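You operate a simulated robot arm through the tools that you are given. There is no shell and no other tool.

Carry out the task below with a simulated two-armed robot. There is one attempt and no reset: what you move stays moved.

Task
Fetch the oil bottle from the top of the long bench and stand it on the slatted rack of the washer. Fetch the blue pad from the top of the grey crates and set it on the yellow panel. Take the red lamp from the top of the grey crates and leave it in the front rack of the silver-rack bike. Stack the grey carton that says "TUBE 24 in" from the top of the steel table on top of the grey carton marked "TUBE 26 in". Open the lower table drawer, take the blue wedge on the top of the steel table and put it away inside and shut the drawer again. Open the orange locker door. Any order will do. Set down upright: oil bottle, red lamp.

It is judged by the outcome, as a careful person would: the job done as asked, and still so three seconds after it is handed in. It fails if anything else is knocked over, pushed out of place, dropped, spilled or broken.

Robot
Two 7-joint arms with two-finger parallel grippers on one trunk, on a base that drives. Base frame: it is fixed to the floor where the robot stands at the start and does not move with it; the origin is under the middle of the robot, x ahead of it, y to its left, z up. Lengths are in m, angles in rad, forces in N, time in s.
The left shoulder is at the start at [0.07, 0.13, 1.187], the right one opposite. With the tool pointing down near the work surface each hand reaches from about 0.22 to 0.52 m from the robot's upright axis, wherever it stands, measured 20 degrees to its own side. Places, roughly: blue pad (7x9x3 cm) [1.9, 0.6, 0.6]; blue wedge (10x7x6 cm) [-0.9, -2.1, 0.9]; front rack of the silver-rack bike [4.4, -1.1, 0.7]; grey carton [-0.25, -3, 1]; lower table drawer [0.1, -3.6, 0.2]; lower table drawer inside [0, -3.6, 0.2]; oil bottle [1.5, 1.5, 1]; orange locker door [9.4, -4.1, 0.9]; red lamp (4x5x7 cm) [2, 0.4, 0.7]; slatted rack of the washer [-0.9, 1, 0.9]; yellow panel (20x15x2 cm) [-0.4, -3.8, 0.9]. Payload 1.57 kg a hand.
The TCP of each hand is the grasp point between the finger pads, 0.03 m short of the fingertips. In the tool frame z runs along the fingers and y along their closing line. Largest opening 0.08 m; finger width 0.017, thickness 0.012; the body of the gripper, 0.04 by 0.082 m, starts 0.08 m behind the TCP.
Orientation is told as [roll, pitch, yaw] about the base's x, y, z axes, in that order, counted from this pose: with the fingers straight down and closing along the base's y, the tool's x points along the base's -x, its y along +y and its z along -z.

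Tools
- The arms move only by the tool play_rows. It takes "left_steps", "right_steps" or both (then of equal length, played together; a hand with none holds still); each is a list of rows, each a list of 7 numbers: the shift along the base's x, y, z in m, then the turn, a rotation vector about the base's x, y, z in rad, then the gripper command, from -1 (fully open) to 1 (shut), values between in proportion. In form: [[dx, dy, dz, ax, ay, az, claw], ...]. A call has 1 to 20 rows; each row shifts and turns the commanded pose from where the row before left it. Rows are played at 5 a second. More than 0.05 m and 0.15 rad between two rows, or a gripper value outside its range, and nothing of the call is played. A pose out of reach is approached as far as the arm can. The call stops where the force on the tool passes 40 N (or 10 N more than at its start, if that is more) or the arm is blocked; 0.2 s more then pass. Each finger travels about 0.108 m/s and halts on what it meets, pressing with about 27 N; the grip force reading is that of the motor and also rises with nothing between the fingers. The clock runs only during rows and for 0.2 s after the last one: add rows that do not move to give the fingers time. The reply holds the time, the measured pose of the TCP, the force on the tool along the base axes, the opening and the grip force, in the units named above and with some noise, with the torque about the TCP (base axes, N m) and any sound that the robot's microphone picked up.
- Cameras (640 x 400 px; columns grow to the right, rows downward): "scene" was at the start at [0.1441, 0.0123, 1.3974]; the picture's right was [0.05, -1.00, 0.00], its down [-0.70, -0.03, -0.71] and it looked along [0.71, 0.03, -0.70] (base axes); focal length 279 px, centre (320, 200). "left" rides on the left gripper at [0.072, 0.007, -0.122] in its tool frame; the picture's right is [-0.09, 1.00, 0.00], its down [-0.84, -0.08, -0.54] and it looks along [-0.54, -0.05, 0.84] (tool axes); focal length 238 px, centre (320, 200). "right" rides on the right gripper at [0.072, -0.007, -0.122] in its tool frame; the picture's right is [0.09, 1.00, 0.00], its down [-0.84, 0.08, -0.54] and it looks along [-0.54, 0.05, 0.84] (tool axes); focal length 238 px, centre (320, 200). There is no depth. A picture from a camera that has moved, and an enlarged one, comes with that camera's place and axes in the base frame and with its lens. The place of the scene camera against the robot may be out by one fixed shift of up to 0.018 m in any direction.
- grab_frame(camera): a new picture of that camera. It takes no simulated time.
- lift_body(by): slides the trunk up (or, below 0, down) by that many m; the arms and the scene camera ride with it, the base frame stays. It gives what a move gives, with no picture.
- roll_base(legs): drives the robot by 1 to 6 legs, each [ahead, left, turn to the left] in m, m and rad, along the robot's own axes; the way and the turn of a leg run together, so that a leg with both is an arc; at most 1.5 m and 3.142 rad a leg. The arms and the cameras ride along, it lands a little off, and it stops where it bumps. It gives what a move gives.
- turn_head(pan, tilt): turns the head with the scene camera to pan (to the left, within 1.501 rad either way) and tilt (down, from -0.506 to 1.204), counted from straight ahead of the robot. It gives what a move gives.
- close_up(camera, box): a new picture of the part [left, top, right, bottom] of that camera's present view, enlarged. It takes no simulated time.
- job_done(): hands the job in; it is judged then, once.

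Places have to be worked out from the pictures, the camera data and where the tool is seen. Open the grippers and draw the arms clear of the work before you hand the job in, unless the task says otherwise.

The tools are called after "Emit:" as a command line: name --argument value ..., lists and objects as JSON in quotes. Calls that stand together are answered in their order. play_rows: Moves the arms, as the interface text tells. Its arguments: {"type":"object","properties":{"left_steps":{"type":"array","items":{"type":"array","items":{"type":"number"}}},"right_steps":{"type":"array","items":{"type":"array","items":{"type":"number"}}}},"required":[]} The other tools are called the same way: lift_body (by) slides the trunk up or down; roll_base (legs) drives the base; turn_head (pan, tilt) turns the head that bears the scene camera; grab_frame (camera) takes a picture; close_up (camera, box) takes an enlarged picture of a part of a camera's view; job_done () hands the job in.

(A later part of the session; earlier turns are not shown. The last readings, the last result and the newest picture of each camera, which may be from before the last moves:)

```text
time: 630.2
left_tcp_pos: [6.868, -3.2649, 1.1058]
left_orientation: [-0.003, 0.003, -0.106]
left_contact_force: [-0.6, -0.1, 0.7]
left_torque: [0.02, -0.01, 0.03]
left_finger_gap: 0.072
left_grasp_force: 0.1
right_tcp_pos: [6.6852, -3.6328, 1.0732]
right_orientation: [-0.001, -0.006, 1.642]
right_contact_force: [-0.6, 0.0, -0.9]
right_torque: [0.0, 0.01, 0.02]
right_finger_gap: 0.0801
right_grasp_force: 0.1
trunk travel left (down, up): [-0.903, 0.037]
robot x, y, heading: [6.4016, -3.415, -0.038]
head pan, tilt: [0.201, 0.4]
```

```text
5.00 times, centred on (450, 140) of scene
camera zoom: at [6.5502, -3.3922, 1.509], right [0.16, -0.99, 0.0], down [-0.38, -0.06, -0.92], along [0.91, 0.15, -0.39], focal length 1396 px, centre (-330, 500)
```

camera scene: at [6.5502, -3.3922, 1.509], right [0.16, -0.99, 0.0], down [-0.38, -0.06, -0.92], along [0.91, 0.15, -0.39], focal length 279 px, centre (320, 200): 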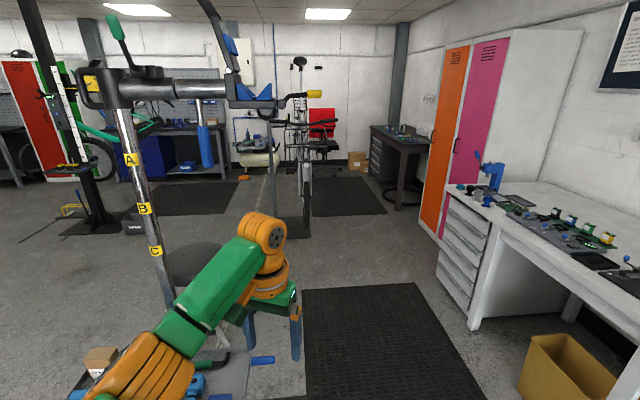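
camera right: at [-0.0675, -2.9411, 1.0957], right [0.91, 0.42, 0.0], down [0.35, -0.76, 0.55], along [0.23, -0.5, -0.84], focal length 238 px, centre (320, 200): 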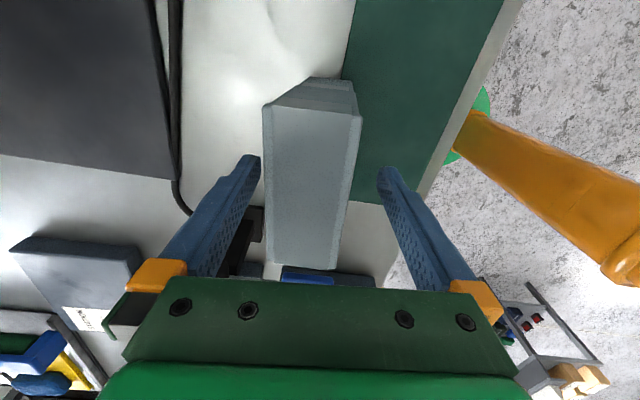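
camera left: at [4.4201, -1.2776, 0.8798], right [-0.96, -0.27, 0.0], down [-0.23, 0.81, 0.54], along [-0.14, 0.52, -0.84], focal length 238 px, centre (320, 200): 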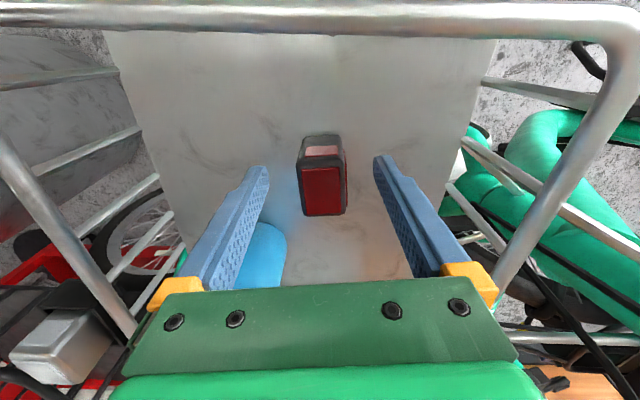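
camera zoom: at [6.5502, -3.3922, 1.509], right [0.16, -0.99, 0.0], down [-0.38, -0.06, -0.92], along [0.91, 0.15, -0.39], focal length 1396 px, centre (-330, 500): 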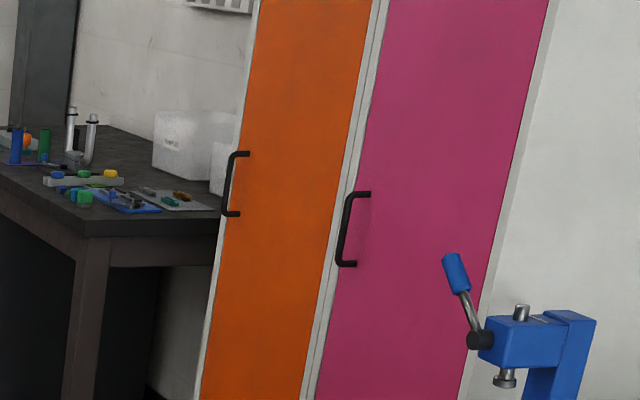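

Orange door: handle on its east edge at ≈(9.35,−4.01,1.03), hinge at the west edge (next to magenta). I shift south to clear the repair stand, then go halfway along and re-check.

Emit:
roll_base --legs '[[0.12, -0.45, 0], [1.25, 0.33, 0]]'

Emit:
turn_head --pan 0.3 --tilt 0.5

Emit:
grab_frame --camera "scene"

Emit:
turn_head --pan -0.5 --tilt 0.4

Emit:
grab_frame --camera "scene"

```text
time: 639.1
left_tcp_pos: [8.2269, -3.4378, 1.1071]
left_orientation: [-0.005, 0.001, -0.114]
left_contact_force: [0.5, -0.4, 0.4]
left_torque: [0.0, -0.02, 0.01]
left_finger_gap: 0.0721
left_grasp_force: 0.0
right_tcp_pos: [8.0441, -3.8045, 1.0748]
right_orientation: [-0.003, -0.004, 1.636]
right_contact_force: [0.6, -0.3, -0.3]
right_torque: [-0.02, 0.03, 0.01]
right_finger_gap: 0.0799
right_grasp_force: 0.0
trunk travel left (down, up): [-0.903, 0.037]
robot x, y, heading: [7.7551, -3.5844, -0.046]
head pan, tilt: [0.201, 0.4]
```

```text
time: 639.8
left_tcp_pos: [8.228, -3.4376, 1.1061]
left_orientation: [-0.003, 0.004, -0.112]
left_contact_force: [0.7, 0.1, -0.2]
left_torque: [-0.04, 0.0, -0.02]
left_finger_gap: 0.0719
left_grasp_force: 0.1
right_tcp_pos: [8.0428, -3.8057, 1.0738]
right_orientation: [-0.003, -0.005, 1.635]
right_contact_force: [0.7, -0.6, -0.3]
right_torque: [-0.01, 0.0, 0.02]
right_finger_gap: 0.0801
right_grasp_force: 0.0
trunk travel left (down, up): [-0.903, 0.037]
robot x, y, heading: [7.7552, -3.586, -0.044]
head pan, tilt: [0.3, 0.499]
```

```text
taken
camera scene: at [7.9062, -3.555, 1.4999], right [0.25, -0.97, 0.0], down [-0.46, -0.12, -0.88], along [0.85, 0.22, -0.48], focal length 279 px, centre (320, 200)
```

scene: 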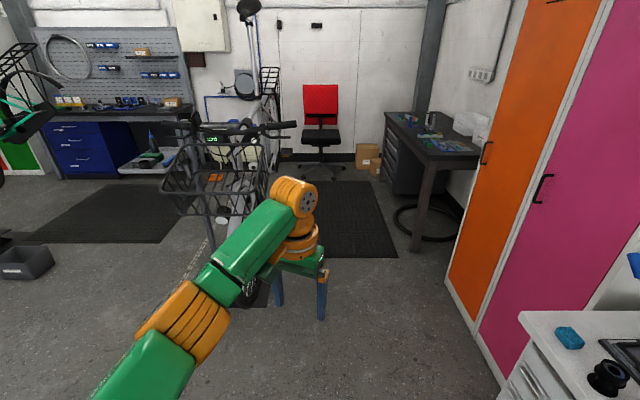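

```text
time: 640.9
left_tcp_pos: [8.2292, -3.4394, 1.1069]
left_orientation: [-0.003, 0.003, -0.114]
left_contact_force: [-0.3, 0.1, -0.9]
left_torque: [-0.01, -0.04, 0.0]
left_finger_gap: 0.0721
left_grasp_force: 0.1
right_tcp_pos: [8.0439, -3.8059, 1.0752]
right_orientation: [-0.002, -0.007, 1.635]
right_contact_force: [-0.1, 0.2, -0.1]
right_torque: [-0.03, -0.03, 0.02]
right_finger_gap: 0.0798
right_grasp_force: 0.1
trunk travel left (down, up): [-0.903, 0.037]
robot x, y, heading: [7.7554, -3.5817, -0.044]
head pan, tilt: [-0.499, 0.4]
```

```text
taken
camera scene: at [7.8977, -3.6258, 1.5089], right [-0.52, -0.86, 0.0], down [-0.33, 0.2, -0.92], along [0.79, -0.48, -0.39], focal length 279 px, centre (320, 200)
```

scene: 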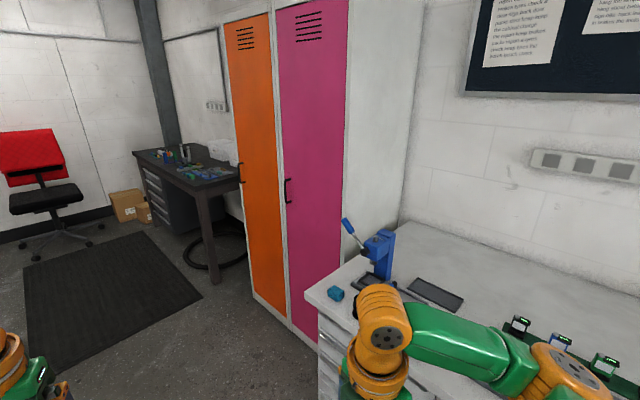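

The lockers are close; the bike on a stand is to the north. I turn here to face the lockers, then strafe left in front of the orange door.

Emit:
roll_base --legs '[[0, 0.05, -1.29], [0, 0.65, 0], [0, 0.6, 0]]'

Emit:
turn_head --pan 0.0 --tilt 0.5

Emit:
grab_frame --camera "scene"

Emit:
grab_frame --camera "left"

```text
time: 650.7
left_tcp_pos: [9.2656, -3.6587, 1.106]
left_orientation: [0.003, 0.004, -1.401]
left_contact_force: [0.1, 0.0, -0.6]
left_torque: [-0.04, 0.0, 0.02]
left_finger_gap: 0.0718
left_grasp_force: 0.0
right_tcp_pos: [8.8632, -3.5843, 1.0726]
right_orientation: [0.0, -0.013, 0.347]
right_contact_force: [0.3, 1.1, -0.1]
right_torque: [0.03, 0.02, 0.01]
right_finger_gap: 0.0797
right_grasp_force: 0.1
trunk travel left (down, up): [-0.903, 0.037]
robot x, y, heading: [9.0029, -3.2456, -1.338]
head pan, tilt: [-0.499, 0.4]
```

```text
time: 651.6
left_tcp_pos: [9.2661, -3.6602, 1.109]
left_orientation: [0.005, 0.004, -1.4]
left_contact_force: [-0.2, 0.1, 0.2]
left_torque: [0.04, 0.02, 0.01]
left_finger_gap: 0.0718
left_grasp_force: 0.2
right_tcp_pos: [8.8636, -3.5849, 1.0726]
right_orientation: [-0.001, -0.012, 0.348]
right_contact_force: [0.3, -0.5, 0.9]
right_torque: [0.03, 0.04, 0.0]
right_finger_gap: 0.0801
right_grasp_force: 0.0
trunk travel left (down, up): [-0.903, 0.037]
robot x, y, heading: [8.9966, -3.2408, -1.334]
head pan, tilt: [0.0, 0.499]
```

```text
taken
camera scene: at [9.037, -3.3763, 1.4997], right [-0.97, -0.24, -0.01], down [-0.11, 0.47, -0.88], along [0.21, -0.85, -0.48], focal length 279 px, centre (320, 200)
```

scene: 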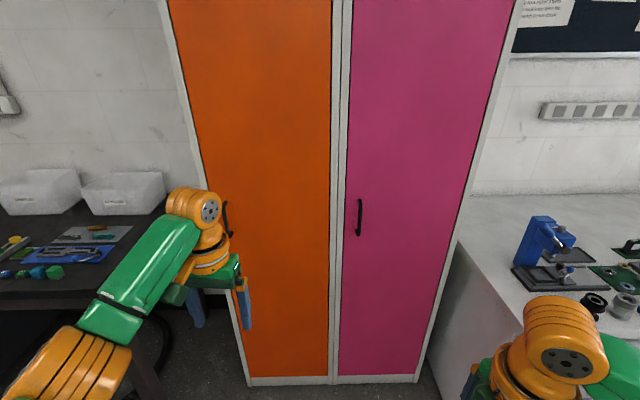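

```text
taken
camera left: at [9.2598, -3.587, 1.2308], right [1.0, 0.08, 0.0], down [0.06, -0.84, 0.54], along [0.04, -0.54, -0.84], focal length 238 px, centre (320, 200)
```

left: 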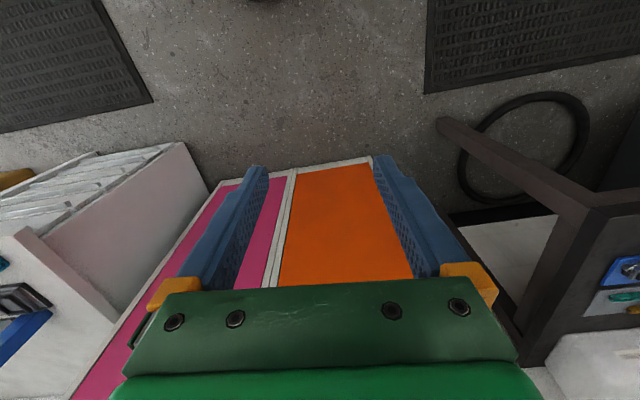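

Refined: orange door spans u 7.94–8.33 with the handle near (9.49,−4.01,1.05). I rotate the left hand to point forward (fingers closing sideways) while still away from the door.

Emit:
play_rows --left_steps '[[0.0023, -0.0097, 0, -0.136, -0.033, 0, -1], [0.0023, -0.0097, 0, -0.136, -0.033, 0, -1], [0.0023, -0.0097, 0, -0.136, -0.033, 0, -1], [0.0023, -0.0097, 0, -0.136, -0.033, 0, -1], [0.0023, -0.0097, 0, -0.136, -0.033, 0, -1], [0.0023, -0.0097, 0, -0.136, -0.033, 0, -1], [0.0023, -0.0097, 0, -0.136, -0.033, 0, -1], [0.0023, -0.0097, 0, -0.136, -0.033, 0, -1], [0, 0, 0, 0, 0, 0, -1]]'

Emit:
grab_frame --camera "scene"

Emit:
grab_frame --camera "left"

```text
time: 653.6
left_tcp_pos: [9.2858, -3.7368, 1.1066]
left_orientation: [0.153, -1.113, -1.504]
left_contact_force: [0.1, 0.5, -0.8]
left_torque: [0.03, -0.03, 0.02]
left_finger_gap: 0.08
left_grasp_force: 0.1
right_tcp_pos: [8.8622, -3.5852, 1.0722]
right_orientation: [-0.003, -0.013, 0.346]
right_contact_force: [0.4, -1.1, -1.1]
right_torque: [0.0, 0.01, 0.0]
right_finger_gap: 0.0799
right_grasp_force: 0.1
trunk travel left (down, up): [-0.903, 0.037]
robot x, y, heading: [9.0019, -3.2468, -1.33]
head pan, tilt: [0.0, 0.499]
```

```text
taken
camera scene: at [9.0373, -3.3767, 1.4997], right [-0.97, -0.24, -0.01], down [-0.11, 0.47, -0.88], along [0.21, -0.85, -0.48], focal length 279 px, centre (320, 200)
```

scene: 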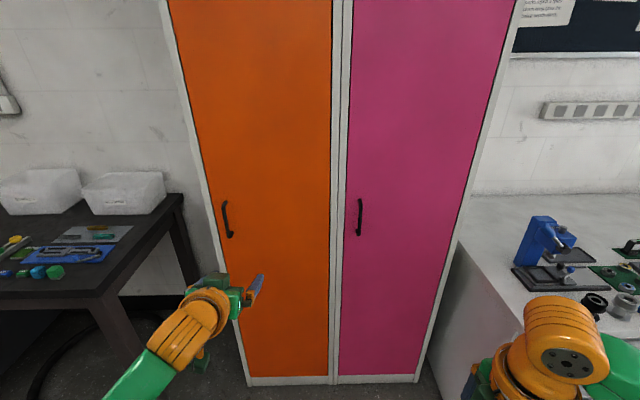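

```text
taken
camera left: at [9.2631, -3.5962, 1.0973], right [0.98, 0.16, 0.15], down [-0.17, 0.09, 0.98], along [0.15, -0.98, 0.11], focal length 238 px, centre (320, 200)
```

left: 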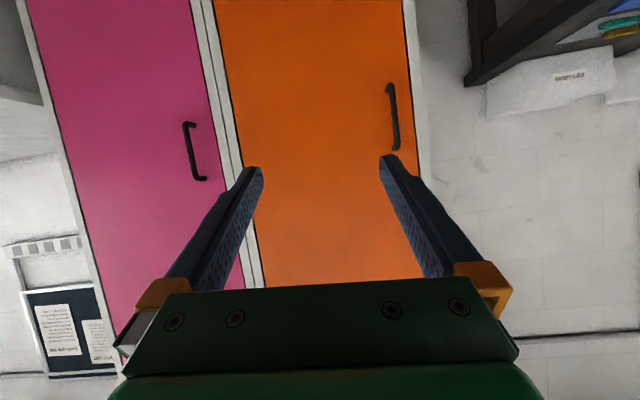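

The hand now points forward and its camera puts the handle at ≈(9.48,−4.01,1.02). I finish levelling the hand, lower it to handle height, and drive left 0.13 / ahead 0.16.

Emit:
play_rows --left_steps '[[0, 0, -0.025, -0.136, -0.033, 0, -1], [0, 0, -0.025, -0.136, -0.033, 0, -1], [0, 0, -0.025, -0.1, -0.024, 0, -1], [0, 0, -0.007, -0.0156, 0.0646, 0, -1], [0, 0, 0, 0, 0, 0, -1]]'

Emit:
roll_base --legs '[[0.16, 0.13, 0]]'

Emit:
grab_frame --camera "left"

Emit:
grab_frame --camera "scene"

```text
time: 654.8
left_tcp_pos: [9.2863, -3.7365, 1.0257]
left_orientation: [0.111, -1.498, -1.451]
left_contact_force: [0.6, -0.3, -0.1]
left_torque: [-0.02, 0.0, 0.0]
left_finger_gap: 0.0799
left_grasp_force: 0.0
right_tcp_pos: [8.863, -3.585, 1.072]
right_orientation: [-0.001, -0.01, 0.349]
right_contact_force: [0.2, -0.1, -0.2]
right_torque: [0.02, -0.02, 0.0]
right_finger_gap: 0.0799
right_grasp_force: 0.1
trunk travel left (down, up): [-0.903, 0.037]
robot x, y, heading: [9.0015, -3.2437, -1.33]
head pan, tilt: [0.0, 0.499]
```

```text
time: 655.7
left_tcp_pos: [9.2945, -3.7471, 1.0276]
left_orientation: [0.23, -1.498, -1.568]
left_contact_force: [0.3, -0.1, -0.4]
left_torque: [0.02, 0.03, -0.06]
left_finger_gap: 0.08
left_grasp_force: 0.1
right_tcp_pos: [8.8721, -3.5974, 1.0718]
right_orientation: [-0.006, -0.02, 0.352]
right_contact_force: [-0.1, -0.2, 0.6]
right_torque: [0.0, 0.0, 0.01]
right_finger_gap: 0.0799
right_grasp_force: 0.1
trunk travel left (down, up): [-0.903, 0.037]
robot x, y, heading: [9.0162, -3.2596, -1.327]
head pan, tilt: [0.0, 0.499]
stopped in leg 1: the robot was blocked; the commanded pose is now the measured one
```

```text
taken
camera left: at [9.2728, -3.6222, 0.9658], right [0.97, 0.22, 0.11], down [-0.2, 0.45, 0.87], along [0.15, -0.87, 0.48], focal length 238 px, centre (320, 200)
```

left: 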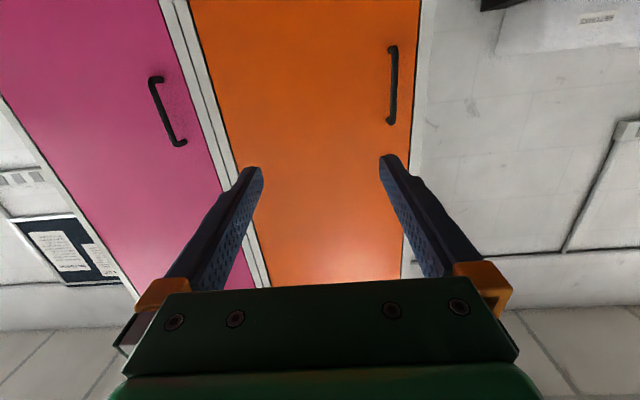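

```text
taken
camera scene: at [9.0415, -3.389, 1.4998], right [-0.97, -0.24, -0.02], down [-0.1, 0.47, -0.88], along [0.22, -0.85, -0.48], focal length 279 px, centre (320, 200)
```

scene: 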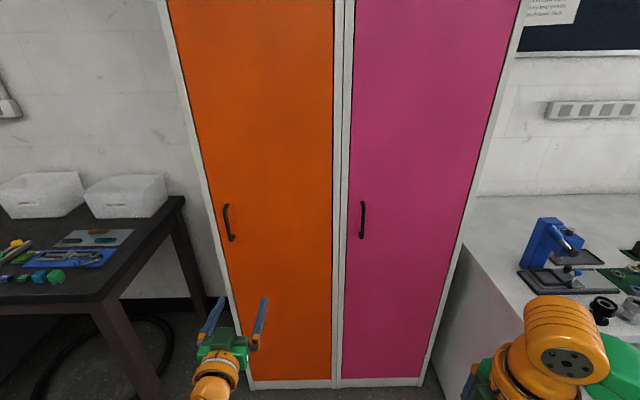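

The base got blocked almost at once. I look around for what it touches.

Emit:
turn_head --pan 0.7 --tilt 1.0

Emit:
grab_frame --camera "scene"

Emit:
turn_head --pan 1.5 --tilt 0.7

Emit:
grab_frame --camera "scene"

Emit:
turn_head --pan -1.5 --tilt 0.7

Emit:
grab_frame --camera "scene"

```text
time: 656.8
left_tcp_pos: [9.2955, -3.7484, 1.0282]
left_orientation: [0.235, -1.497, -1.577]
left_contact_force: [0.9, 0.3, 0.5]
left_torque: [0.0, 0.01, 0.0]
left_finger_gap: 0.0801
left_grasp_force: 0.0
right_tcp_pos: [8.8713, -3.5983, 1.0712]
right_orientation: [-0.006, -0.021, 0.351]
right_contact_force: [-0.1, -1.0, -0.2]
right_torque: [0.0, 0.0, 0.02]
right_finger_gap: 0.0799
right_grasp_force: 0.0
trunk travel left (down, up): [-0.903, 0.037]
robot x, y, heading: [9.0205, -3.259, -1.328]
head pan, tilt: [0.7, 1.0]
```

```text
taken
camera scene: at [9.0764, -3.3425, 1.4594], right [-0.59, -0.81, -0.01], down [-0.67, 0.5, -0.55], along [0.45, -0.32, -0.84], focal length 279 px, centre (320, 200)
```

scene: 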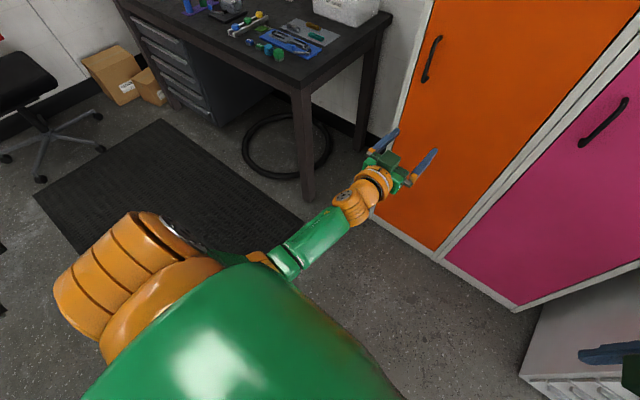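

```text
time: 657.9
left_tcp_pos: [9.295, -3.7487, 1.0269]
left_orientation: [0.235, -1.498, -1.573]
left_contact_force: [0.2, -0.8, 0.3]
left_torque: [-0.01, 0.01, 0.0]
left_finger_gap: 0.08
left_grasp_force: 0.0
right_tcp_pos: [8.8706, -3.5986, 1.0714]
right_orientation: [-0.004, -0.021, 0.35]
right_contact_force: [-0.3, -0.4, -0.1]
right_torque: [0.03, -0.01, 0.0]
right_finger_gap: 0.0801
right_grasp_force: 0.1
trunk travel left (down, up): [-0.903, 0.037]
robot x, y, heading: [9.0201, -3.2569, -1.326]
head pan, tilt: [1.499, 0.7]
```

```text
taken
camera scene: at [9.1037, -3.2879, 1.4833], right [0.17, -0.99, 0.0], down [-0.62, -0.11, -0.77], along [0.76, 0.13, -0.63], focal length 279 px, centre (320, 200)
```

scene: 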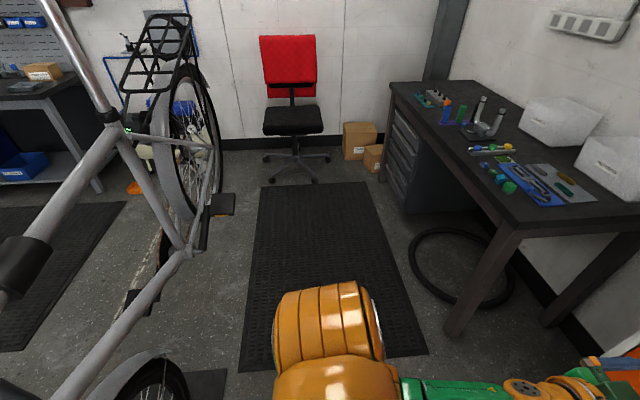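

```text
time: 660.5
left_tcp_pos: [9.2947, -3.7503, 1.0263]
left_orientation: [0.229, -1.494, -1.569]
left_contact_force: [-0.1, 0.1, 0.7]
left_torque: [-0.03, -0.01, 0.02]
left_finger_gap: 0.0798
left_grasp_force: 0.0
right_tcp_pos: [8.8713, -3.6001, 1.0706]
right_orientation: [-0.004, -0.022, 0.35]
right_contact_force: [-1.1, 0.2, -0.3]
right_torque: [0.02, 0.0, -0.01]
right_finger_gap: 0.0802
right_grasp_force: 0.0
trunk travel left (down, up): [-0.903, 0.037]
robot x, y, heading: [9.0195, -3.2606, -1.334]
head pan, tilt: [-1.499, 0.7]
```

```text
taken
camera scene: at [8.9396, -3.3294, 1.4806], right [-0.31, 0.95, 0.0], down [0.62, 0.2, -0.75], along [-0.72, -0.23, -0.66], focal length 279 px, centre (320, 200)
```

scene: 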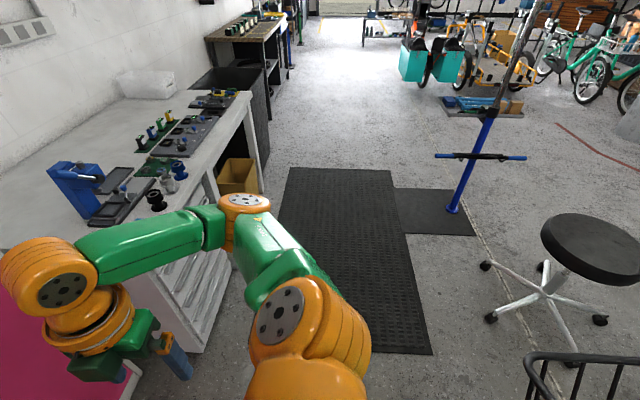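

The bike on its stand is right behind-left of me; my left shoulder side likely met its frame when strafing left. I move straight ahead first (away from it).

Emit:
roll_base --legs '[[0.1, -0.03, 0]]'

Emit:
turn_head --pan 1.5 --tilt 0.2

Emit:
grab_frame --camera "scene"

```text
time: 661.6
left_tcp_pos: [9.3074, -3.8451, 1.0268]
left_orientation: [-0.027, -1.5, -1.31]
left_contact_force: [0.1, 0.1, -0.4]
left_torque: [0.0, 0.01, -0.03]
left_finger_gap: 0.08
left_grasp_force: 0.0
right_tcp_pos: [8.8834, -3.6947, 1.0749]
right_orientation: [-0.007, -0.001, 0.352]
right_contact_force: [0.0, 0.3, 0.7]
right_torque: [-0.04, 0.02, 0.0]
right_finger_gap: 0.0799
right_grasp_force: 0.0
trunk travel left (down, up): [-0.903, 0.037]
robot x, y, heading: [9.0112, -3.3597, -1.331]
head pan, tilt: [-1.499, 0.7]
```

```text
time: 664.2
left_tcp_pos: [9.3048, -3.8476, 1.0249]
left_orientation: [0.018, -1.498, -1.356]
left_contact_force: [-0.3, -0.7, 0.1]
left_torque: [0.0, 0.05, 0.01]
left_finger_gap: 0.08
left_grasp_force: 0.1
right_tcp_pos: [8.882, -3.6974, 1.0752]
right_orientation: [-0.002, -0.004, 0.353]
right_contact_force: [-0.1, -0.8, 0.1]
right_torque: [0.02, -0.03, 0.0]
right_finger_gap: 0.0798
right_grasp_force: 0.1
trunk travel left (down, up): [-0.903, 0.037]
robot x, y, heading: [9.0138, -3.3601, -1.325]
head pan, tilt: [1.499, 0.201]
```

```text
taken
camera scene: at [9.1281, -3.3845, 1.5275], right [0.17, -0.99, 0.0], down [-0.2, -0.03, -0.98], along [0.97, 0.17, -0.2], focal length 279 px, centre (320, 200)
```

scene: 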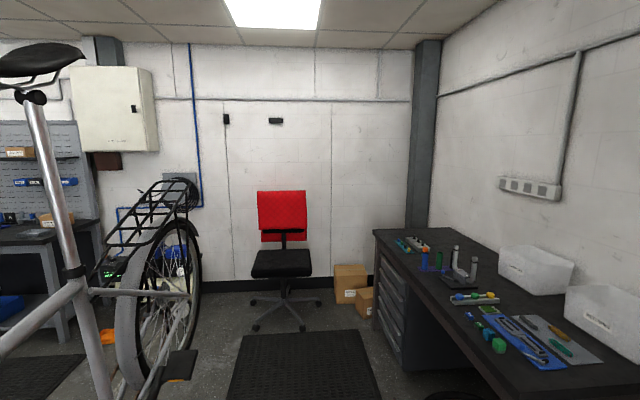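

Clear now. I go ahead 6 cm and left 12 cm to line the gripper up with the handle.

Emit:
roll_base --legs '[[0.06, 0, 0], [0.0, 0.12, 0]]'

Emit:
grab_frame --camera "left"

Emit:
turn_head --pan 0.2 --tilt 0.6

Emit:
grab_frame --camera "scene"

```text
time: 666.1
left_tcp_pos: [9.4335, -3.8794, 1.0253]
left_orientation: [0.062, -1.497, -1.396]
left_contact_force: [0.2, -0.8, 0.6]
left_torque: [0.02, -0.02, 0.04]
left_finger_gap: 0.0802
left_grasp_force: 0.2
right_tcp_pos: [9.0112, -3.7292, 1.0739]
right_orientation: [-0.002, -0.009, 0.355]
right_contact_force: [-0.5, -0.9, -0.6]
right_torque: [0.05, -0.04, 0.02]
right_finger_gap: 0.0798
right_grasp_force: 0.1
trunk travel left (down, up): [-0.903, 0.037]
robot x, y, heading: [9.1426, -3.387, -1.328]
head pan, tilt: [1.499, 0.201]
```

```text
taken
camera left: at [9.4105, -3.7525, 0.9628], right [0.97, 0.23, 0.1], down [-0.19, 0.45, 0.87], along [0.15, -0.87, 0.48], focal length 238 px, centre (320, 200)
```

left: 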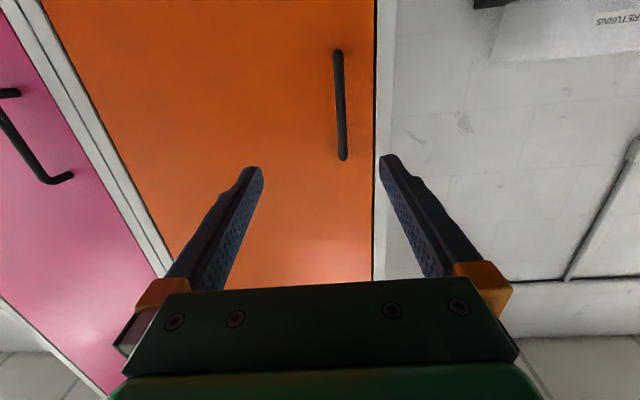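

```text
time: 667.5
left_tcp_pos: [9.4375, -3.8761, 1.0248]
left_orientation: [0.015, -1.5, -1.348]
left_contact_force: [-0.1, 0.3, 0.2]
left_torque: [0.03, 0.02, -0.02]
left_finger_gap: 0.0799
left_grasp_force: 0.0
right_tcp_pos: [9.0137, -3.7287, 1.0743]
right_orientation: [-0.002, -0.006, 0.352]
right_contact_force: [-0.1, -0.1, -0.3]
right_torque: [0.0, 0.0, -0.02]
right_finger_gap: 0.08
right_grasp_force: 0.0
trunk travel left (down, up): [-0.903, 0.037]
robot x, y, heading: [9.1454, -3.3873, -1.322]
head pan, tilt: [0.201, 0.6]
```

```text
taken
camera scene: at [9.206, -3.5087, 1.4907], right [-0.9, -0.43, 0.0], down [-0.24, 0.51, -0.83], along [0.36, -0.74, -0.56], focal length 279 px, centre (320, 200)
```

scene: 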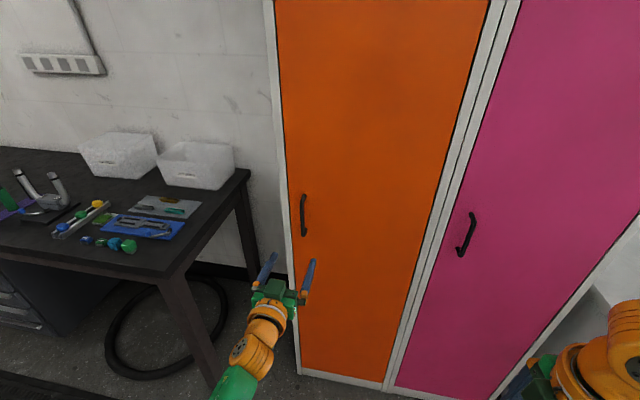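

Handle centre ≈(9.488,−4.011,1.0), 0.14 m ahead and 2 cm left of the gripper line. I drive ahead 9 cm and fine-position with the arm.

Emit:
roll_base --legs '[[0.09, 0, -0.008]]'

Emit:
play_rows --left_steps '[[0.018, 0.004, -0.02, 0, 0, 0, -1], [0, 0, 0, 0, 0, 0, -1]]'

Emit:
grab_frame --camera "left"

Emit:
close_up --camera "scene" --box '[220, 160, 380, 320]'

```text
time: 668.6
left_tcp_pos: [9.4536, -3.9612, 1.0273]
left_orientation: [0.019, -1.501, -1.362]
left_contact_force: [0.0, 0.2, 0.8]
left_torque: [0.01, -0.01, 0.0]
left_finger_gap: 0.0799
left_grasp_force: 0.1
right_tcp_pos: [9.0309, -3.8086, 1.0764]
right_orientation: [-0.007, -0.006, 0.349]
right_contact_force: [-0.1, -0.1, -0.1]
right_torque: [-0.02, 0.0, -0.02]
right_finger_gap: 0.0798
right_grasp_force: 0.1
trunk travel left (down, up): [-0.903, 0.037]
robot x, y, heading: [9.165, -3.4773, -1.335]
head pan, tilt: [0.201, 0.6]
```

```text
time: 669.2
left_tcp_pos: [9.4717, -3.9617, 1.0057]
left_orientation: [0.016, -1.501, -1.357]
left_contact_force: [-0.3, -0.3, 0.6]
left_torque: [-0.01, 0.02, -0.02]
left_finger_gap: 0.0803
left_grasp_force: 0.0
right_tcp_pos: [9.0323, -3.813, 1.0752]
right_orientation: [-0.003, -0.005, 0.347]
right_contact_force: [-0.6, -0.2, 0.1]
right_torque: [0.02, 0.02, -0.02]
right_finger_gap: 0.0798
right_grasp_force: 0.0
trunk travel left (down, up): [-0.903, 0.037]
robot x, y, heading: [9.1609, -3.4748, -1.333]
head pan, tilt: [0.201, 0.6]
```

```text
taken
camera left: at [9.4494, -3.8355, 0.9442], right [0.97, 0.22, 0.09], down [-0.19, 0.45, 0.87], along [0.15, -0.87, 0.48], focal length 238 px, centre (320, 200)
```

left: 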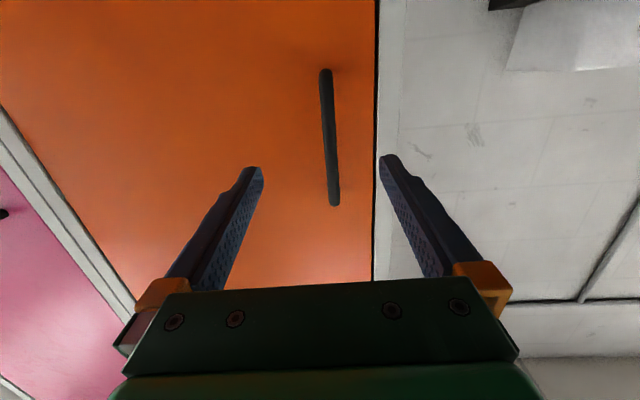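

```text
2.50 times, centred on (300, 240) of scene
camera zoom: at [9.2256, -3.5946, 1.491], right [-0.91, -0.42, 0.0], down [-0.24, 0.51, -0.83], along [0.35, -0.75, -0.56], focal length 698 px, centre (370, 100)
```

zoom: 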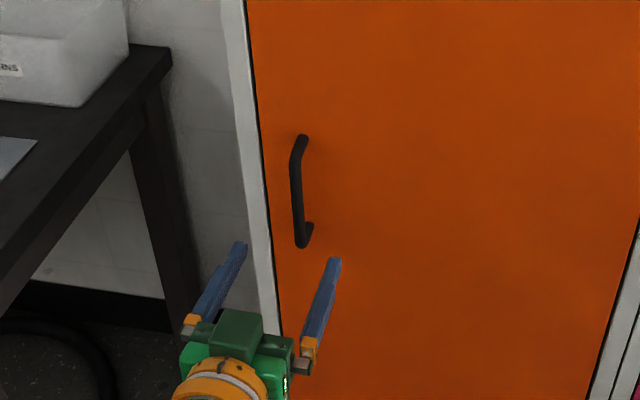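

The bar is centred between the fingers. I advance 4.6 cm and close on it.

Emit:
play_rows --left_steps '[[0.0085, -0.022, -0.005, 0, 0, 0, -1], [0.0085, -0.022, -0.005, 0, 0, 0, -1], [0, 0, 0, 0, 0, 0, -1], [0, 0, 0, 0, 0, 0, 0.4], [0, 0, 0, 0, 0, 0, 1], [0, 0, 0, 0, 0, 0, 1], [0, 0, 0, 0, 0, 0, 1]]'

Emit:
grab_frame --camera "left"

Emit:
close_up --camera "scene" --box '[220, 160, 380, 320]'

```text
time: 670.8
left_tcp_pos: [9.4886, -4.0064, 0.994]
left_orientation: [0.018, -1.5, -1.361]
left_contact_force: [-0.3, -0.1, 0.2]
left_torque: [-0.03, 0.04, -0.01]
left_finger_gap: 0.0
left_grasp_force: 21.6
right_tcp_pos: [9.0319, -3.8142, 1.0737]
right_orientation: [-0.002, -0.005, 0.345]
right_contact_force: [-0.4, 0.5, -1.2]
right_torque: [0.01, 0.04, 0.01]
right_finger_gap: 0.0801
right_grasp_force: 0.2
trunk travel left (down, up): [-0.903, 0.037]
robot x, y, heading: [9.1614, -3.4781, -1.333]
head pan, tilt: [0.201, 0.6]
```

```text
taken
camera left: at [9.4671, -3.8808, 0.9323], right [0.97, 0.22, 0.09], down [-0.18, 0.45, 0.87], along [0.15, -0.87, 0.48], focal length 238 px, centre (320, 200)
```

left: 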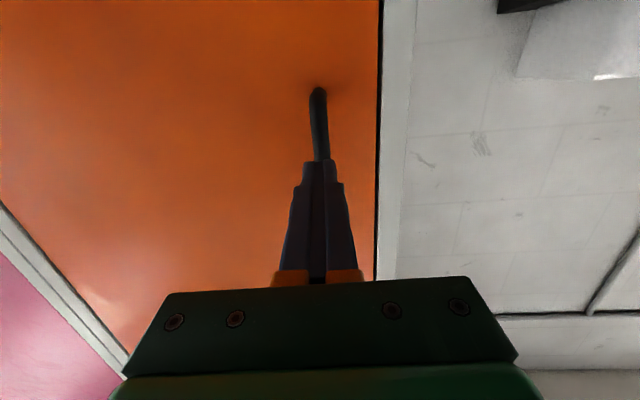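

```text
2.50 times, centred on (300, 240) of scene
camera zoom: at [9.2261, -3.5968, 1.4907], right [-0.91, -0.42, 0.0], down [-0.24, 0.51, -0.83], along [0.35, -0.75, -0.56], focal length 698 px, centre (370, 100)
```

zoom: 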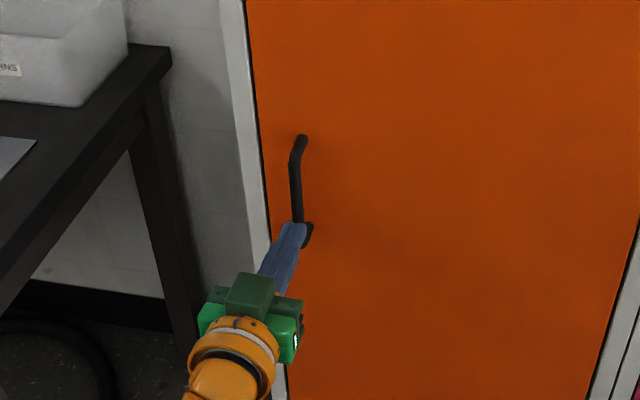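

The fingers closed just short of the bar. I reopen, raise 3 cm to mid-bar, and advance another 4.5 cm with the base.

Emit:
play_rows --left_steps '[[-0.005, 0.02, 0, 0, 0, 0, -1], [0, 0, 0.03, 0, 0, 0, -1], [0, 0, 0, 0, 0, 0, -1]]'

Emit:
roll_base --legs '[[0.05, 0, 0]]'

Emit:
grab_frame --camera "left"

Emit:
close_up --camera "scene" --box '[220, 160, 380, 320]'

```text
time: 671.6
left_tcp_pos: [9.4839, -3.9859, 1.025]
left_orientation: [0.02, -1.497, -1.36]
left_contact_force: [1.4, -0.4, -1.7]
left_torque: [0.01, 0.02, -0.01]
left_finger_gap: 0.08
left_grasp_force: 0.0
right_tcp_pos: [9.0327, -3.8151, 1.0728]
right_orientation: [-0.001, -0.005, 0.347]
right_contact_force: [0.1, -0.1, -0.7]
right_torque: [0.0, -0.02, 0.02]
right_finger_gap: 0.0798
right_grasp_force: 0.0
trunk travel left (down, up): [-0.903, 0.037]
robot x, y, heading: [9.1639, -3.475, -1.334]
head pan, tilt: [0.201, 0.6]
```

```text
time: 672.6
left_tcp_pos: [9.4947, -4.0288, 1.0287]
left_orientation: [0.017, -1.503, -1.36]
left_contact_force: [0.6, 0.5, 1.4]
left_torque: [0.0, 0.02, -0.03]
left_finger_gap: 0.08
left_grasp_force: 0.0
right_tcp_pos: [9.0421, -3.856, 1.0752]
right_orientation: [-0.01, -0.006, 0.347]
right_contact_force: [-0.6, 1.7, 0.0]
right_torque: [-0.06, -0.01, -0.01]
right_finger_gap: 0.0798
right_grasp_force: 0.0
trunk travel left (down, up): [-0.903, 0.037]
robot x, y, heading: [9.1809, -3.5251, -1.335]
head pan, tilt: [0.201, 0.6]
```

```text
taken
camera left: at [9.4719, -3.9035, 0.966], right [0.97, 0.22, 0.09], down [-0.19, 0.46, 0.87], along [0.15, -0.86, 0.48], focal length 238 px, centre (320, 200)
```

left: 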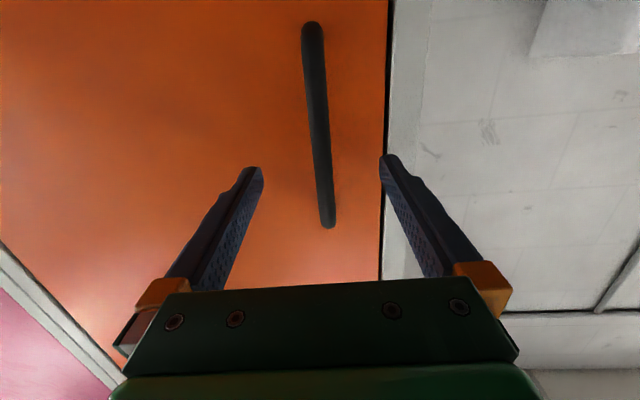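

```text
2.50 times, centred on (300, 240) of scene
camera zoom: at [9.2356, -3.6361, 1.4916], right [-0.91, -0.42, 0.0], down [-0.24, 0.51, -0.83], along [0.35, -0.75, -0.56], focal length 698 px, centre (370, 100)
```

zoom: 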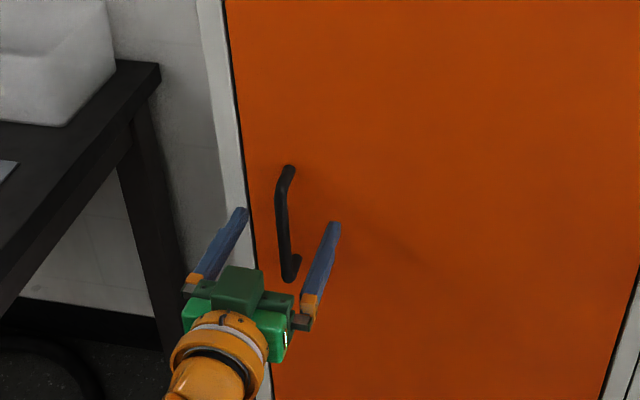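

Fingers straddle the bar. I advance 1.6 cm more and close.

Emit:
play_rows --left_steps '[[0.0038, -0.0156, 0, 0, 0, 0, -1], [0, 0, 0, 0, 0, 0, -1], [0, 0, 0, 0, 0, 0, 0.4], [0, 0, 0, 0, 0, 0, 1], [0, 0, 0, 0, 0, 0, 1], [0, 0, 0, 0, 0, 0, 1]]'

Emit:
grab_frame --camera "left"

```text
time: 674.0
left_tcp_pos: [9.5017, -4.0484, 1.026]
left_orientation: [-0.014, -1.498, -1.331]
left_contact_force: [4.5, 2.2, 3.2]
left_torque: [0.6, 0.09, 0.05]
left_finger_gap: 0.0118
left_grasp_force: 29.6
right_tcp_pos: [9.0462, -3.86, 1.0746]
right_orientation: [-0.005, -0.005, 0.345]
right_contact_force: [-0.1, 0.6, -0.4]
right_torque: [-0.04, 0.0, 0.0]
right_finger_gap: 0.0804
right_grasp_force: 0.1
trunk travel left (down, up): [-0.903, 0.037]
robot x, y, heading: [9.1771, -3.5226, -1.336]
head pan, tilt: [0.201, 0.6]
```

```text
taken
camera left: at [9.479, -3.9232, 0.9636], right [0.97, 0.22, 0.09], down [-0.18, 0.45, 0.87], along [0.15, -0.87, 0.48], focal length 238 px, centre (320, 200)
```

left: 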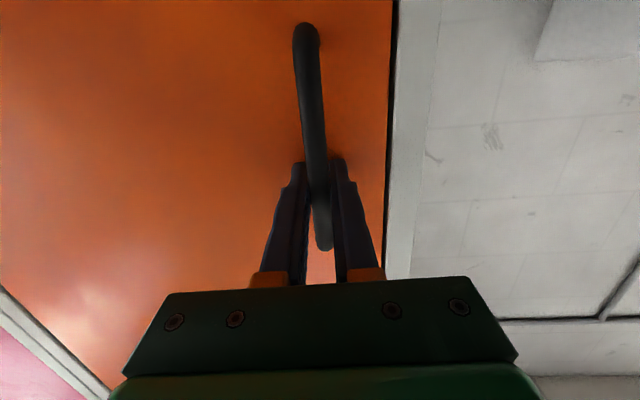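

The handle is gripped (gap 1.2 cm). I pull the door along an arc about its hinge (≈(9.157,−4.138)) with the arm, turning the hand with it.

Emit:
play_rows --left_steps '[[-0.0106, 0.034, 0, 0, 0, 0.1, 1], [-0.0141, 0.0327, 0, 0, 0, 0.1, 1], [0, 0, 0, 0, 0, 0, 1]]'

Emit:
grab_frame --camera "scene"

```text
time: 674.6
left_tcp_pos: [9.4778, -3.9961, 1.0264]
left_orientation: [0.552, -1.493, -1.726]
left_contact_force: [-20.6, -10.7, 1.1]
left_torque: [0.58, 0.77, 0.02]
left_finger_gap: 0.0119
left_grasp_force: 29.1
right_tcp_pos: [9.0363, -3.8634, 1.0736]
right_orientation: [-0.002, -0.013, 0.337]
right_contact_force: [0.3, -0.2, 0.7]
right_torque: [-0.01, 0.04, -0.02]
right_finger_gap: 0.08
right_grasp_force: 0.0
trunk travel left (down, up): [-0.903, 0.037]
robot x, y, heading: [9.1777, -3.5249, -1.343]
head pan, tilt: [0.201, 0.6]
stopped in row 3 (left hand): the force on the tool passed its limit at 70 N (the readings are from after the stop); the commanded pose is now the measured one
```

```text
taken
camera scene: at [9.2283, -3.6486, 1.4906], right [-0.91, -0.42, -0.01], down [-0.23, 0.52, -0.83], along [0.35, -0.75, -0.56], focal length 279 px, centre (320, 200)
```

scene: 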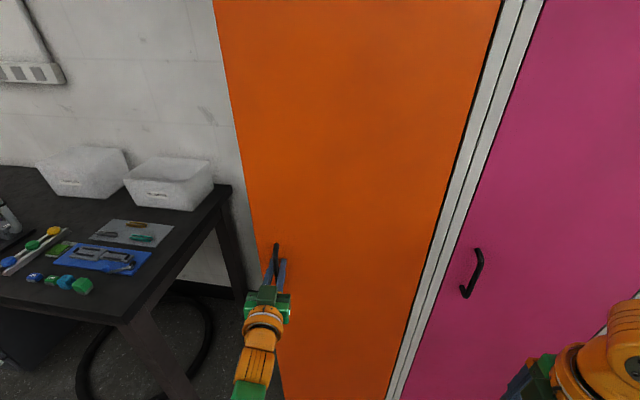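

The door is opening; the measured path refines the hinge to ≈(9.178,−4.168). I continue along the corrected arc.

Emit:
play_rows --left_steps '[[-0.0188, 0.0291, 0, 0, 0, 0.09, 1], [0, 0, 0, 0, 0, 0, 1], [-0.0213, 0.0271, 0, 0, 0, 0.09, 1], [0, 0, 0, 0, 0, 0, 1]]'

```text
time: 674.8
left_tcp_pos: [9.4791, -3.9985, 1.0279]
left_orientation: [0.795, -1.483, -1.968]
left_contact_force: [-17.1, -10.3, -4.9]
left_torque: [-0.72, 0.19, 0.1]
left_finger_gap: 0.0125
left_grasp_force: 30.0
left hand out of reach, approached as far as the arm can: row 1
right_tcp_pos: [9.0348, -3.8635, 1.0737]
right_orientation: [0.0, -0.012, 0.333]
right_contact_force: [-0.4, 0.1, 0.4]
right_torque: [-0.01, 0.03, 0.02]
right_finger_gap: 0.0801
right_grasp_force: 0.1
trunk travel left (down, up): [-0.903, 0.037]
robot x, y, heading: [9.1765, -3.5213, -1.349]
head pan, tilt: [0.201, 0.6]
stopped in row 1 (left hand): the force on the tool passed its limit at 64 N (the readings are from after the stop); the commanded pose is now the measured one
```

The arm reaches its limit, so I instead carry the door by driving the base along an arc about the hinge with the arm held fixed.

Emit:
roll_base --legs '[[-0.014, -0.063, 0.1], [-0.014, -0.063, 0.1]]'

Emit:
grab_frame --camera "scene"

```text
time: 676.4
left_tcp_pos: [9.439, -3.9404, 1.0282]
left_orientation: [0.798, -1.482, -1.766]
left_contact_force: [-9.8, -9.3, -7.6]
left_torque: [-0.97, 0.0, 0.09]
left_finger_gap: 0.0129
left_grasp_force: 30.1
right_tcp_pos: [8.9758, -3.8985, 1.0717]
right_orientation: [0.0, -0.013, 0.531]
right_contact_force: [0.2, 0.4, 0.2]
right_torque: [-0.02, -0.01, -0.01]
right_finger_gap: 0.0798
right_grasp_force: 0.0
trunk travel left (down, up): [-0.903, 0.037]
robot x, y, heading: [9.053, -3.5404, -1.149]
head pan, tilt: [0.201, 0.6]
```

```text
taken
camera scene: at [9.1262, -3.654, 1.4904], right [-0.81, -0.58, -0.01], down [-0.33, 0.46, -0.82], along [0.48, -0.67, -0.57], focal length 279 px, centre (320, 200)
```

scene: 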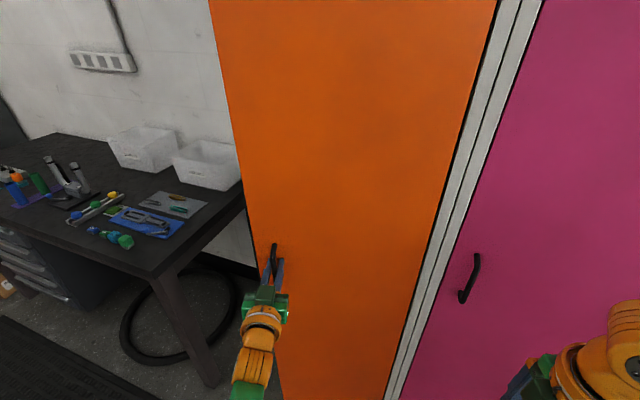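

Works with falling force; door ≈21° open. I continue the same arc by another 0.4 rad.

Emit:
roll_base --legs '[[-0.0143, -0.0624, 0.1], [-0.0143, -0.0624, 0.1], [-0.0143, -0.0624, 0.1], [-0.0143, -0.0624, 0.1]]'

Emit:
grab_frame --camera "scene"

```text
time: 679.2
left_tcp_pos: [9.3289, -3.8571, 1.0285]
left_orientation: [0.815, -1.48, -1.389]
left_contact_force: [-5.9, -13.7, -5.9]
left_torque: [-0.87, -0.4, 0.1]
left_finger_gap: 0.0123
left_grasp_force: 29.5
right_tcp_pos: [8.8837, -3.9965, 1.0719]
right_orientation: [0.001, -0.013, 0.926]
right_contact_force: [-0.7, -0.9, 0.0]
right_torque: [0.0, -0.02, -0.01]
right_finger_gap: 0.0802
right_grasp_force: 0.1
trunk travel left (down, up): [-0.903, 0.037]
robot x, y, heading: [8.8149, -3.6358, -0.756]
head pan, tilt: [0.201, 0.6]
```

```text
taken
camera scene: at [8.9337, -3.7171, 1.4904], right [-0.53, -0.85, -0.01], down [-0.48, 0.3, -0.82], along [0.7, -0.43, -0.57], focal length 279 px, centre (320, 200)
```

scene: 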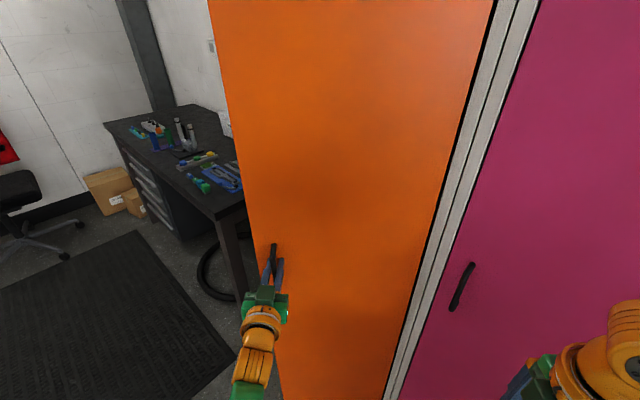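

Door ≈44° open. I continue the arc 0.2 rad more, then pull straight back west so the hand pivots on the bar.

Emit:
roll_base --legs '[[-0.0143, -0.0624, 0.1], [-0.0143, -0.0624, 0.1]]'

Emit:
roll_base --legs '[[-0.06, -0.037, 0]]'

Emit:
grab_frame --camera "scene"

```text
time: 680.7
left_tcp_pos: [9.2629, -3.8339, 1.028]
left_orientation: [0.835, -1.479, -1.211]
left_contact_force: [-4.9, -19.4, -6.8]
left_torque: [-0.77, -0.56, 0.12]
left_finger_gap: 0.0129
left_grasp_force: 29.6
right_tcp_pos: [8.8565, -4.0596, 1.0712]
right_orientation: [-0.001, -0.016, 1.125]
right_contact_force: [-0.1, 0.2, -0.5]
right_torque: [0.01, -0.05, -0.01]
right_finger_gap: 0.08
right_grasp_force: 0.1
trunk travel left (down, up): [-0.903, 0.037]
robot x, y, heading: [8.7146, -3.7174, -0.559]
head pan, tilt: [0.201, 0.6]
```

```text
time: 681.8
left_tcp_pos: [9.1951, -3.8245, 1.0282]
left_orientation: [0.781, -1.487, -1.159]
left_contact_force: [1.5, 0.9, -3.5]
left_torque: [-0.81, -0.56, 0.12]
left_finger_gap: 0.0127
left_grasp_force: 30.4
right_tcp_pos: [8.7873, -4.0496, 1.0727]
right_orientation: [-0.003, -0.004, 1.126]
right_contact_force: [0.6, -0.1, 0.2]
right_torque: [-0.05, -0.05, -0.02]
right_finger_gap: 0.0801
right_grasp_force: 0.1
trunk travel left (down, up): [-0.903, 0.037]
robot x, y, heading: [8.6439, -3.7151, -0.553]
head pan, tilt: [0.201, 0.6]
```

```text
taken
camera scene: at [8.7827, -3.7644, 1.4908], right [-0.35, -0.94, 0.0], down [-0.53, 0.2, -0.82], along [0.77, -0.29, -0.57], focal length 279 px, centre (320, 200)
```

scene: 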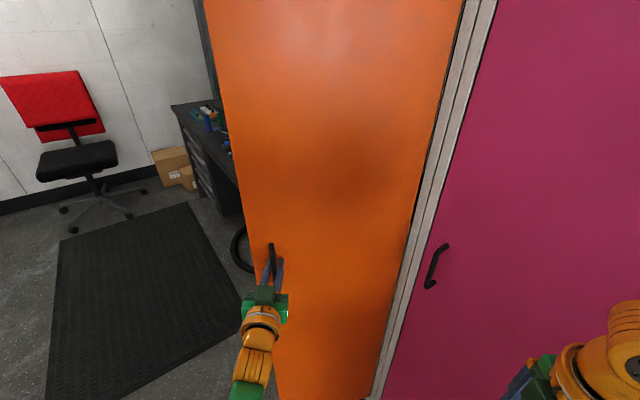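

Door ≈67° open with low force. I continue pulling west 8 cm.

Emit:
roll_base --legs '[[-0.068, -0.045, 0]]'

Emit:
roll_base --legs '[[-0.05, -0.045, 0]]'

Emit:
grab_frame --camera "scene"

```text
time: 682.8
left_tcp_pos: [9.1136, -3.8304, 1.0279]
left_orientation: [0.818, -1.483, -1.198]
left_contact_force: [3.1, -10.1, 0.5]
left_torque: [-0.83, -0.53, 0.08]
left_finger_gap: 0.0128
left_grasp_force: 29.9
right_tcp_pos: [8.7062, -4.0561, 1.0726]
right_orientation: [0.0, -0.011, 1.124]
right_contact_force: [-0.1, -0.4, -0.1]
right_torque: [0.0, 0.01, 0.0]
right_finger_gap: 0.0798
right_grasp_force: 0.1
trunk travel left (down, up): [-0.903, 0.037]
robot x, y, heading: [8.5608, -3.719, -0.563]
head pan, tilt: [0.201, 0.6]
```

```text
time: 683.8
left_tcp_pos: [9.0516, -3.8489, 1.0262]
left_orientation: [0.84, -1.483, -1.222]
left_contact_force: [11.6, -26.2, 7.5]
left_torque: [-0.8, -0.31, -0.07]
left_finger_gap: 0.0128
left_grasp_force: 29.9
right_tcp_pos: [8.6445, -4.0719, 1.0708]
right_orientation: [0.007, -0.014, 1.123]
right_contact_force: [1.0, 0.0, -0.5]
right_torque: [0.01, 0.02, -0.01]
right_finger_gap: 0.0799
right_grasp_force: 0.0
trunk travel left (down, up): [-0.903, 0.037]
robot x, y, heading: [8.5009, -3.7279, -0.557]
head pan, tilt: [0.201, 0.6]
```

```text
taken
camera scene: at [8.6412, -3.7912, 1.4898], right [-0.35, -0.94, -0.01], down [-0.53, 0.2, -0.82], along [0.77, -0.28, -0.57], focal length 279 px, centre (320, 200)
```

scene: 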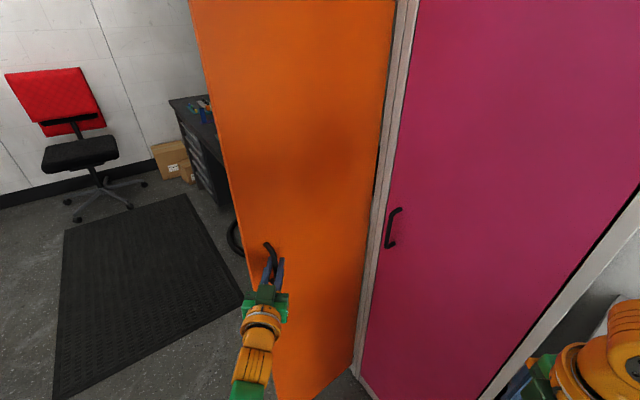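

The door is about 91° open. I open the gripper and check the hand's pointing direction before withdrawing.

Emit:
play_rows --left_steps '[[0, 0, 0, 0, 0, 0, 0], [0, 0, 0, 0, 0, 0, -1], [0, 0, 0, 0, 0, 0, -1]]'

Emit:
grab_frame --camera "left"

Emit:
close_up --camera "scene" --box '[200, 180, 380, 360]'

```text
time: 684.6
left_tcp_pos: [9.0465, -3.8402, 1.0312]
left_orientation: [0.877, -1.49, -1.26]
left_contact_force: [-0.6, -0.6, 0.0]
left_torque: [0.01, -0.03, 0.0]
left_finger_gap: 0.08
left_grasp_force: 0.1
right_tcp_pos: [8.6381, -4.0628, 1.0739]
right_orientation: [-0.003, -0.005, 1.124]
right_contact_force: [0.0, 0.0, -0.9]
right_torque: [-0.04, -0.02, 0.0]
right_finger_gap: 0.0801
right_grasp_force: 0.1
trunk travel left (down, up): [-0.903, 0.037]
robot x, y, heading: [8.4957, -3.7329, -0.56]
head pan, tilt: [0.201, 0.6]
```

```text
taken
camera left: at [8.9332, -3.7831, 0.9667], right [0.37, 0.91, 0.15], down [-0.51, 0.07, 0.86], along [0.77, -0.4, 0.49], focal length 238 px, centre (320, 200)
```

left: 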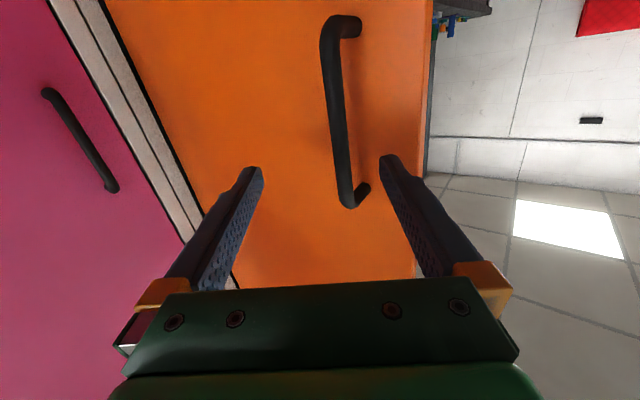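

```text
2.22 times, centred on (290, 270) of scene
camera zoom: at [8.6331, -3.7789, 1.4908], right [-0.35, -0.94, 0.0], down [-0.53, 0.2, -0.83], along [0.77, -0.29, -0.56], focal length 620 px, centre (387, 44)
```

zoom: 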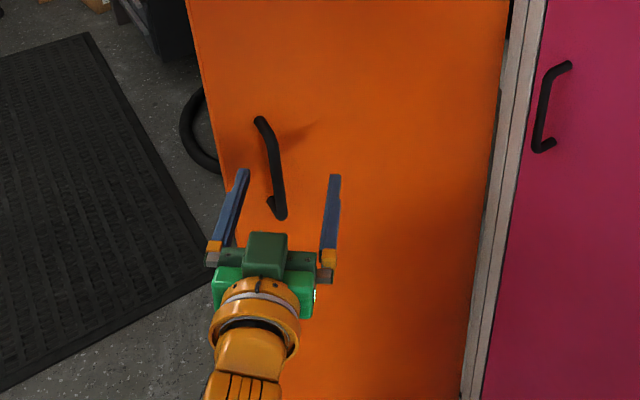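

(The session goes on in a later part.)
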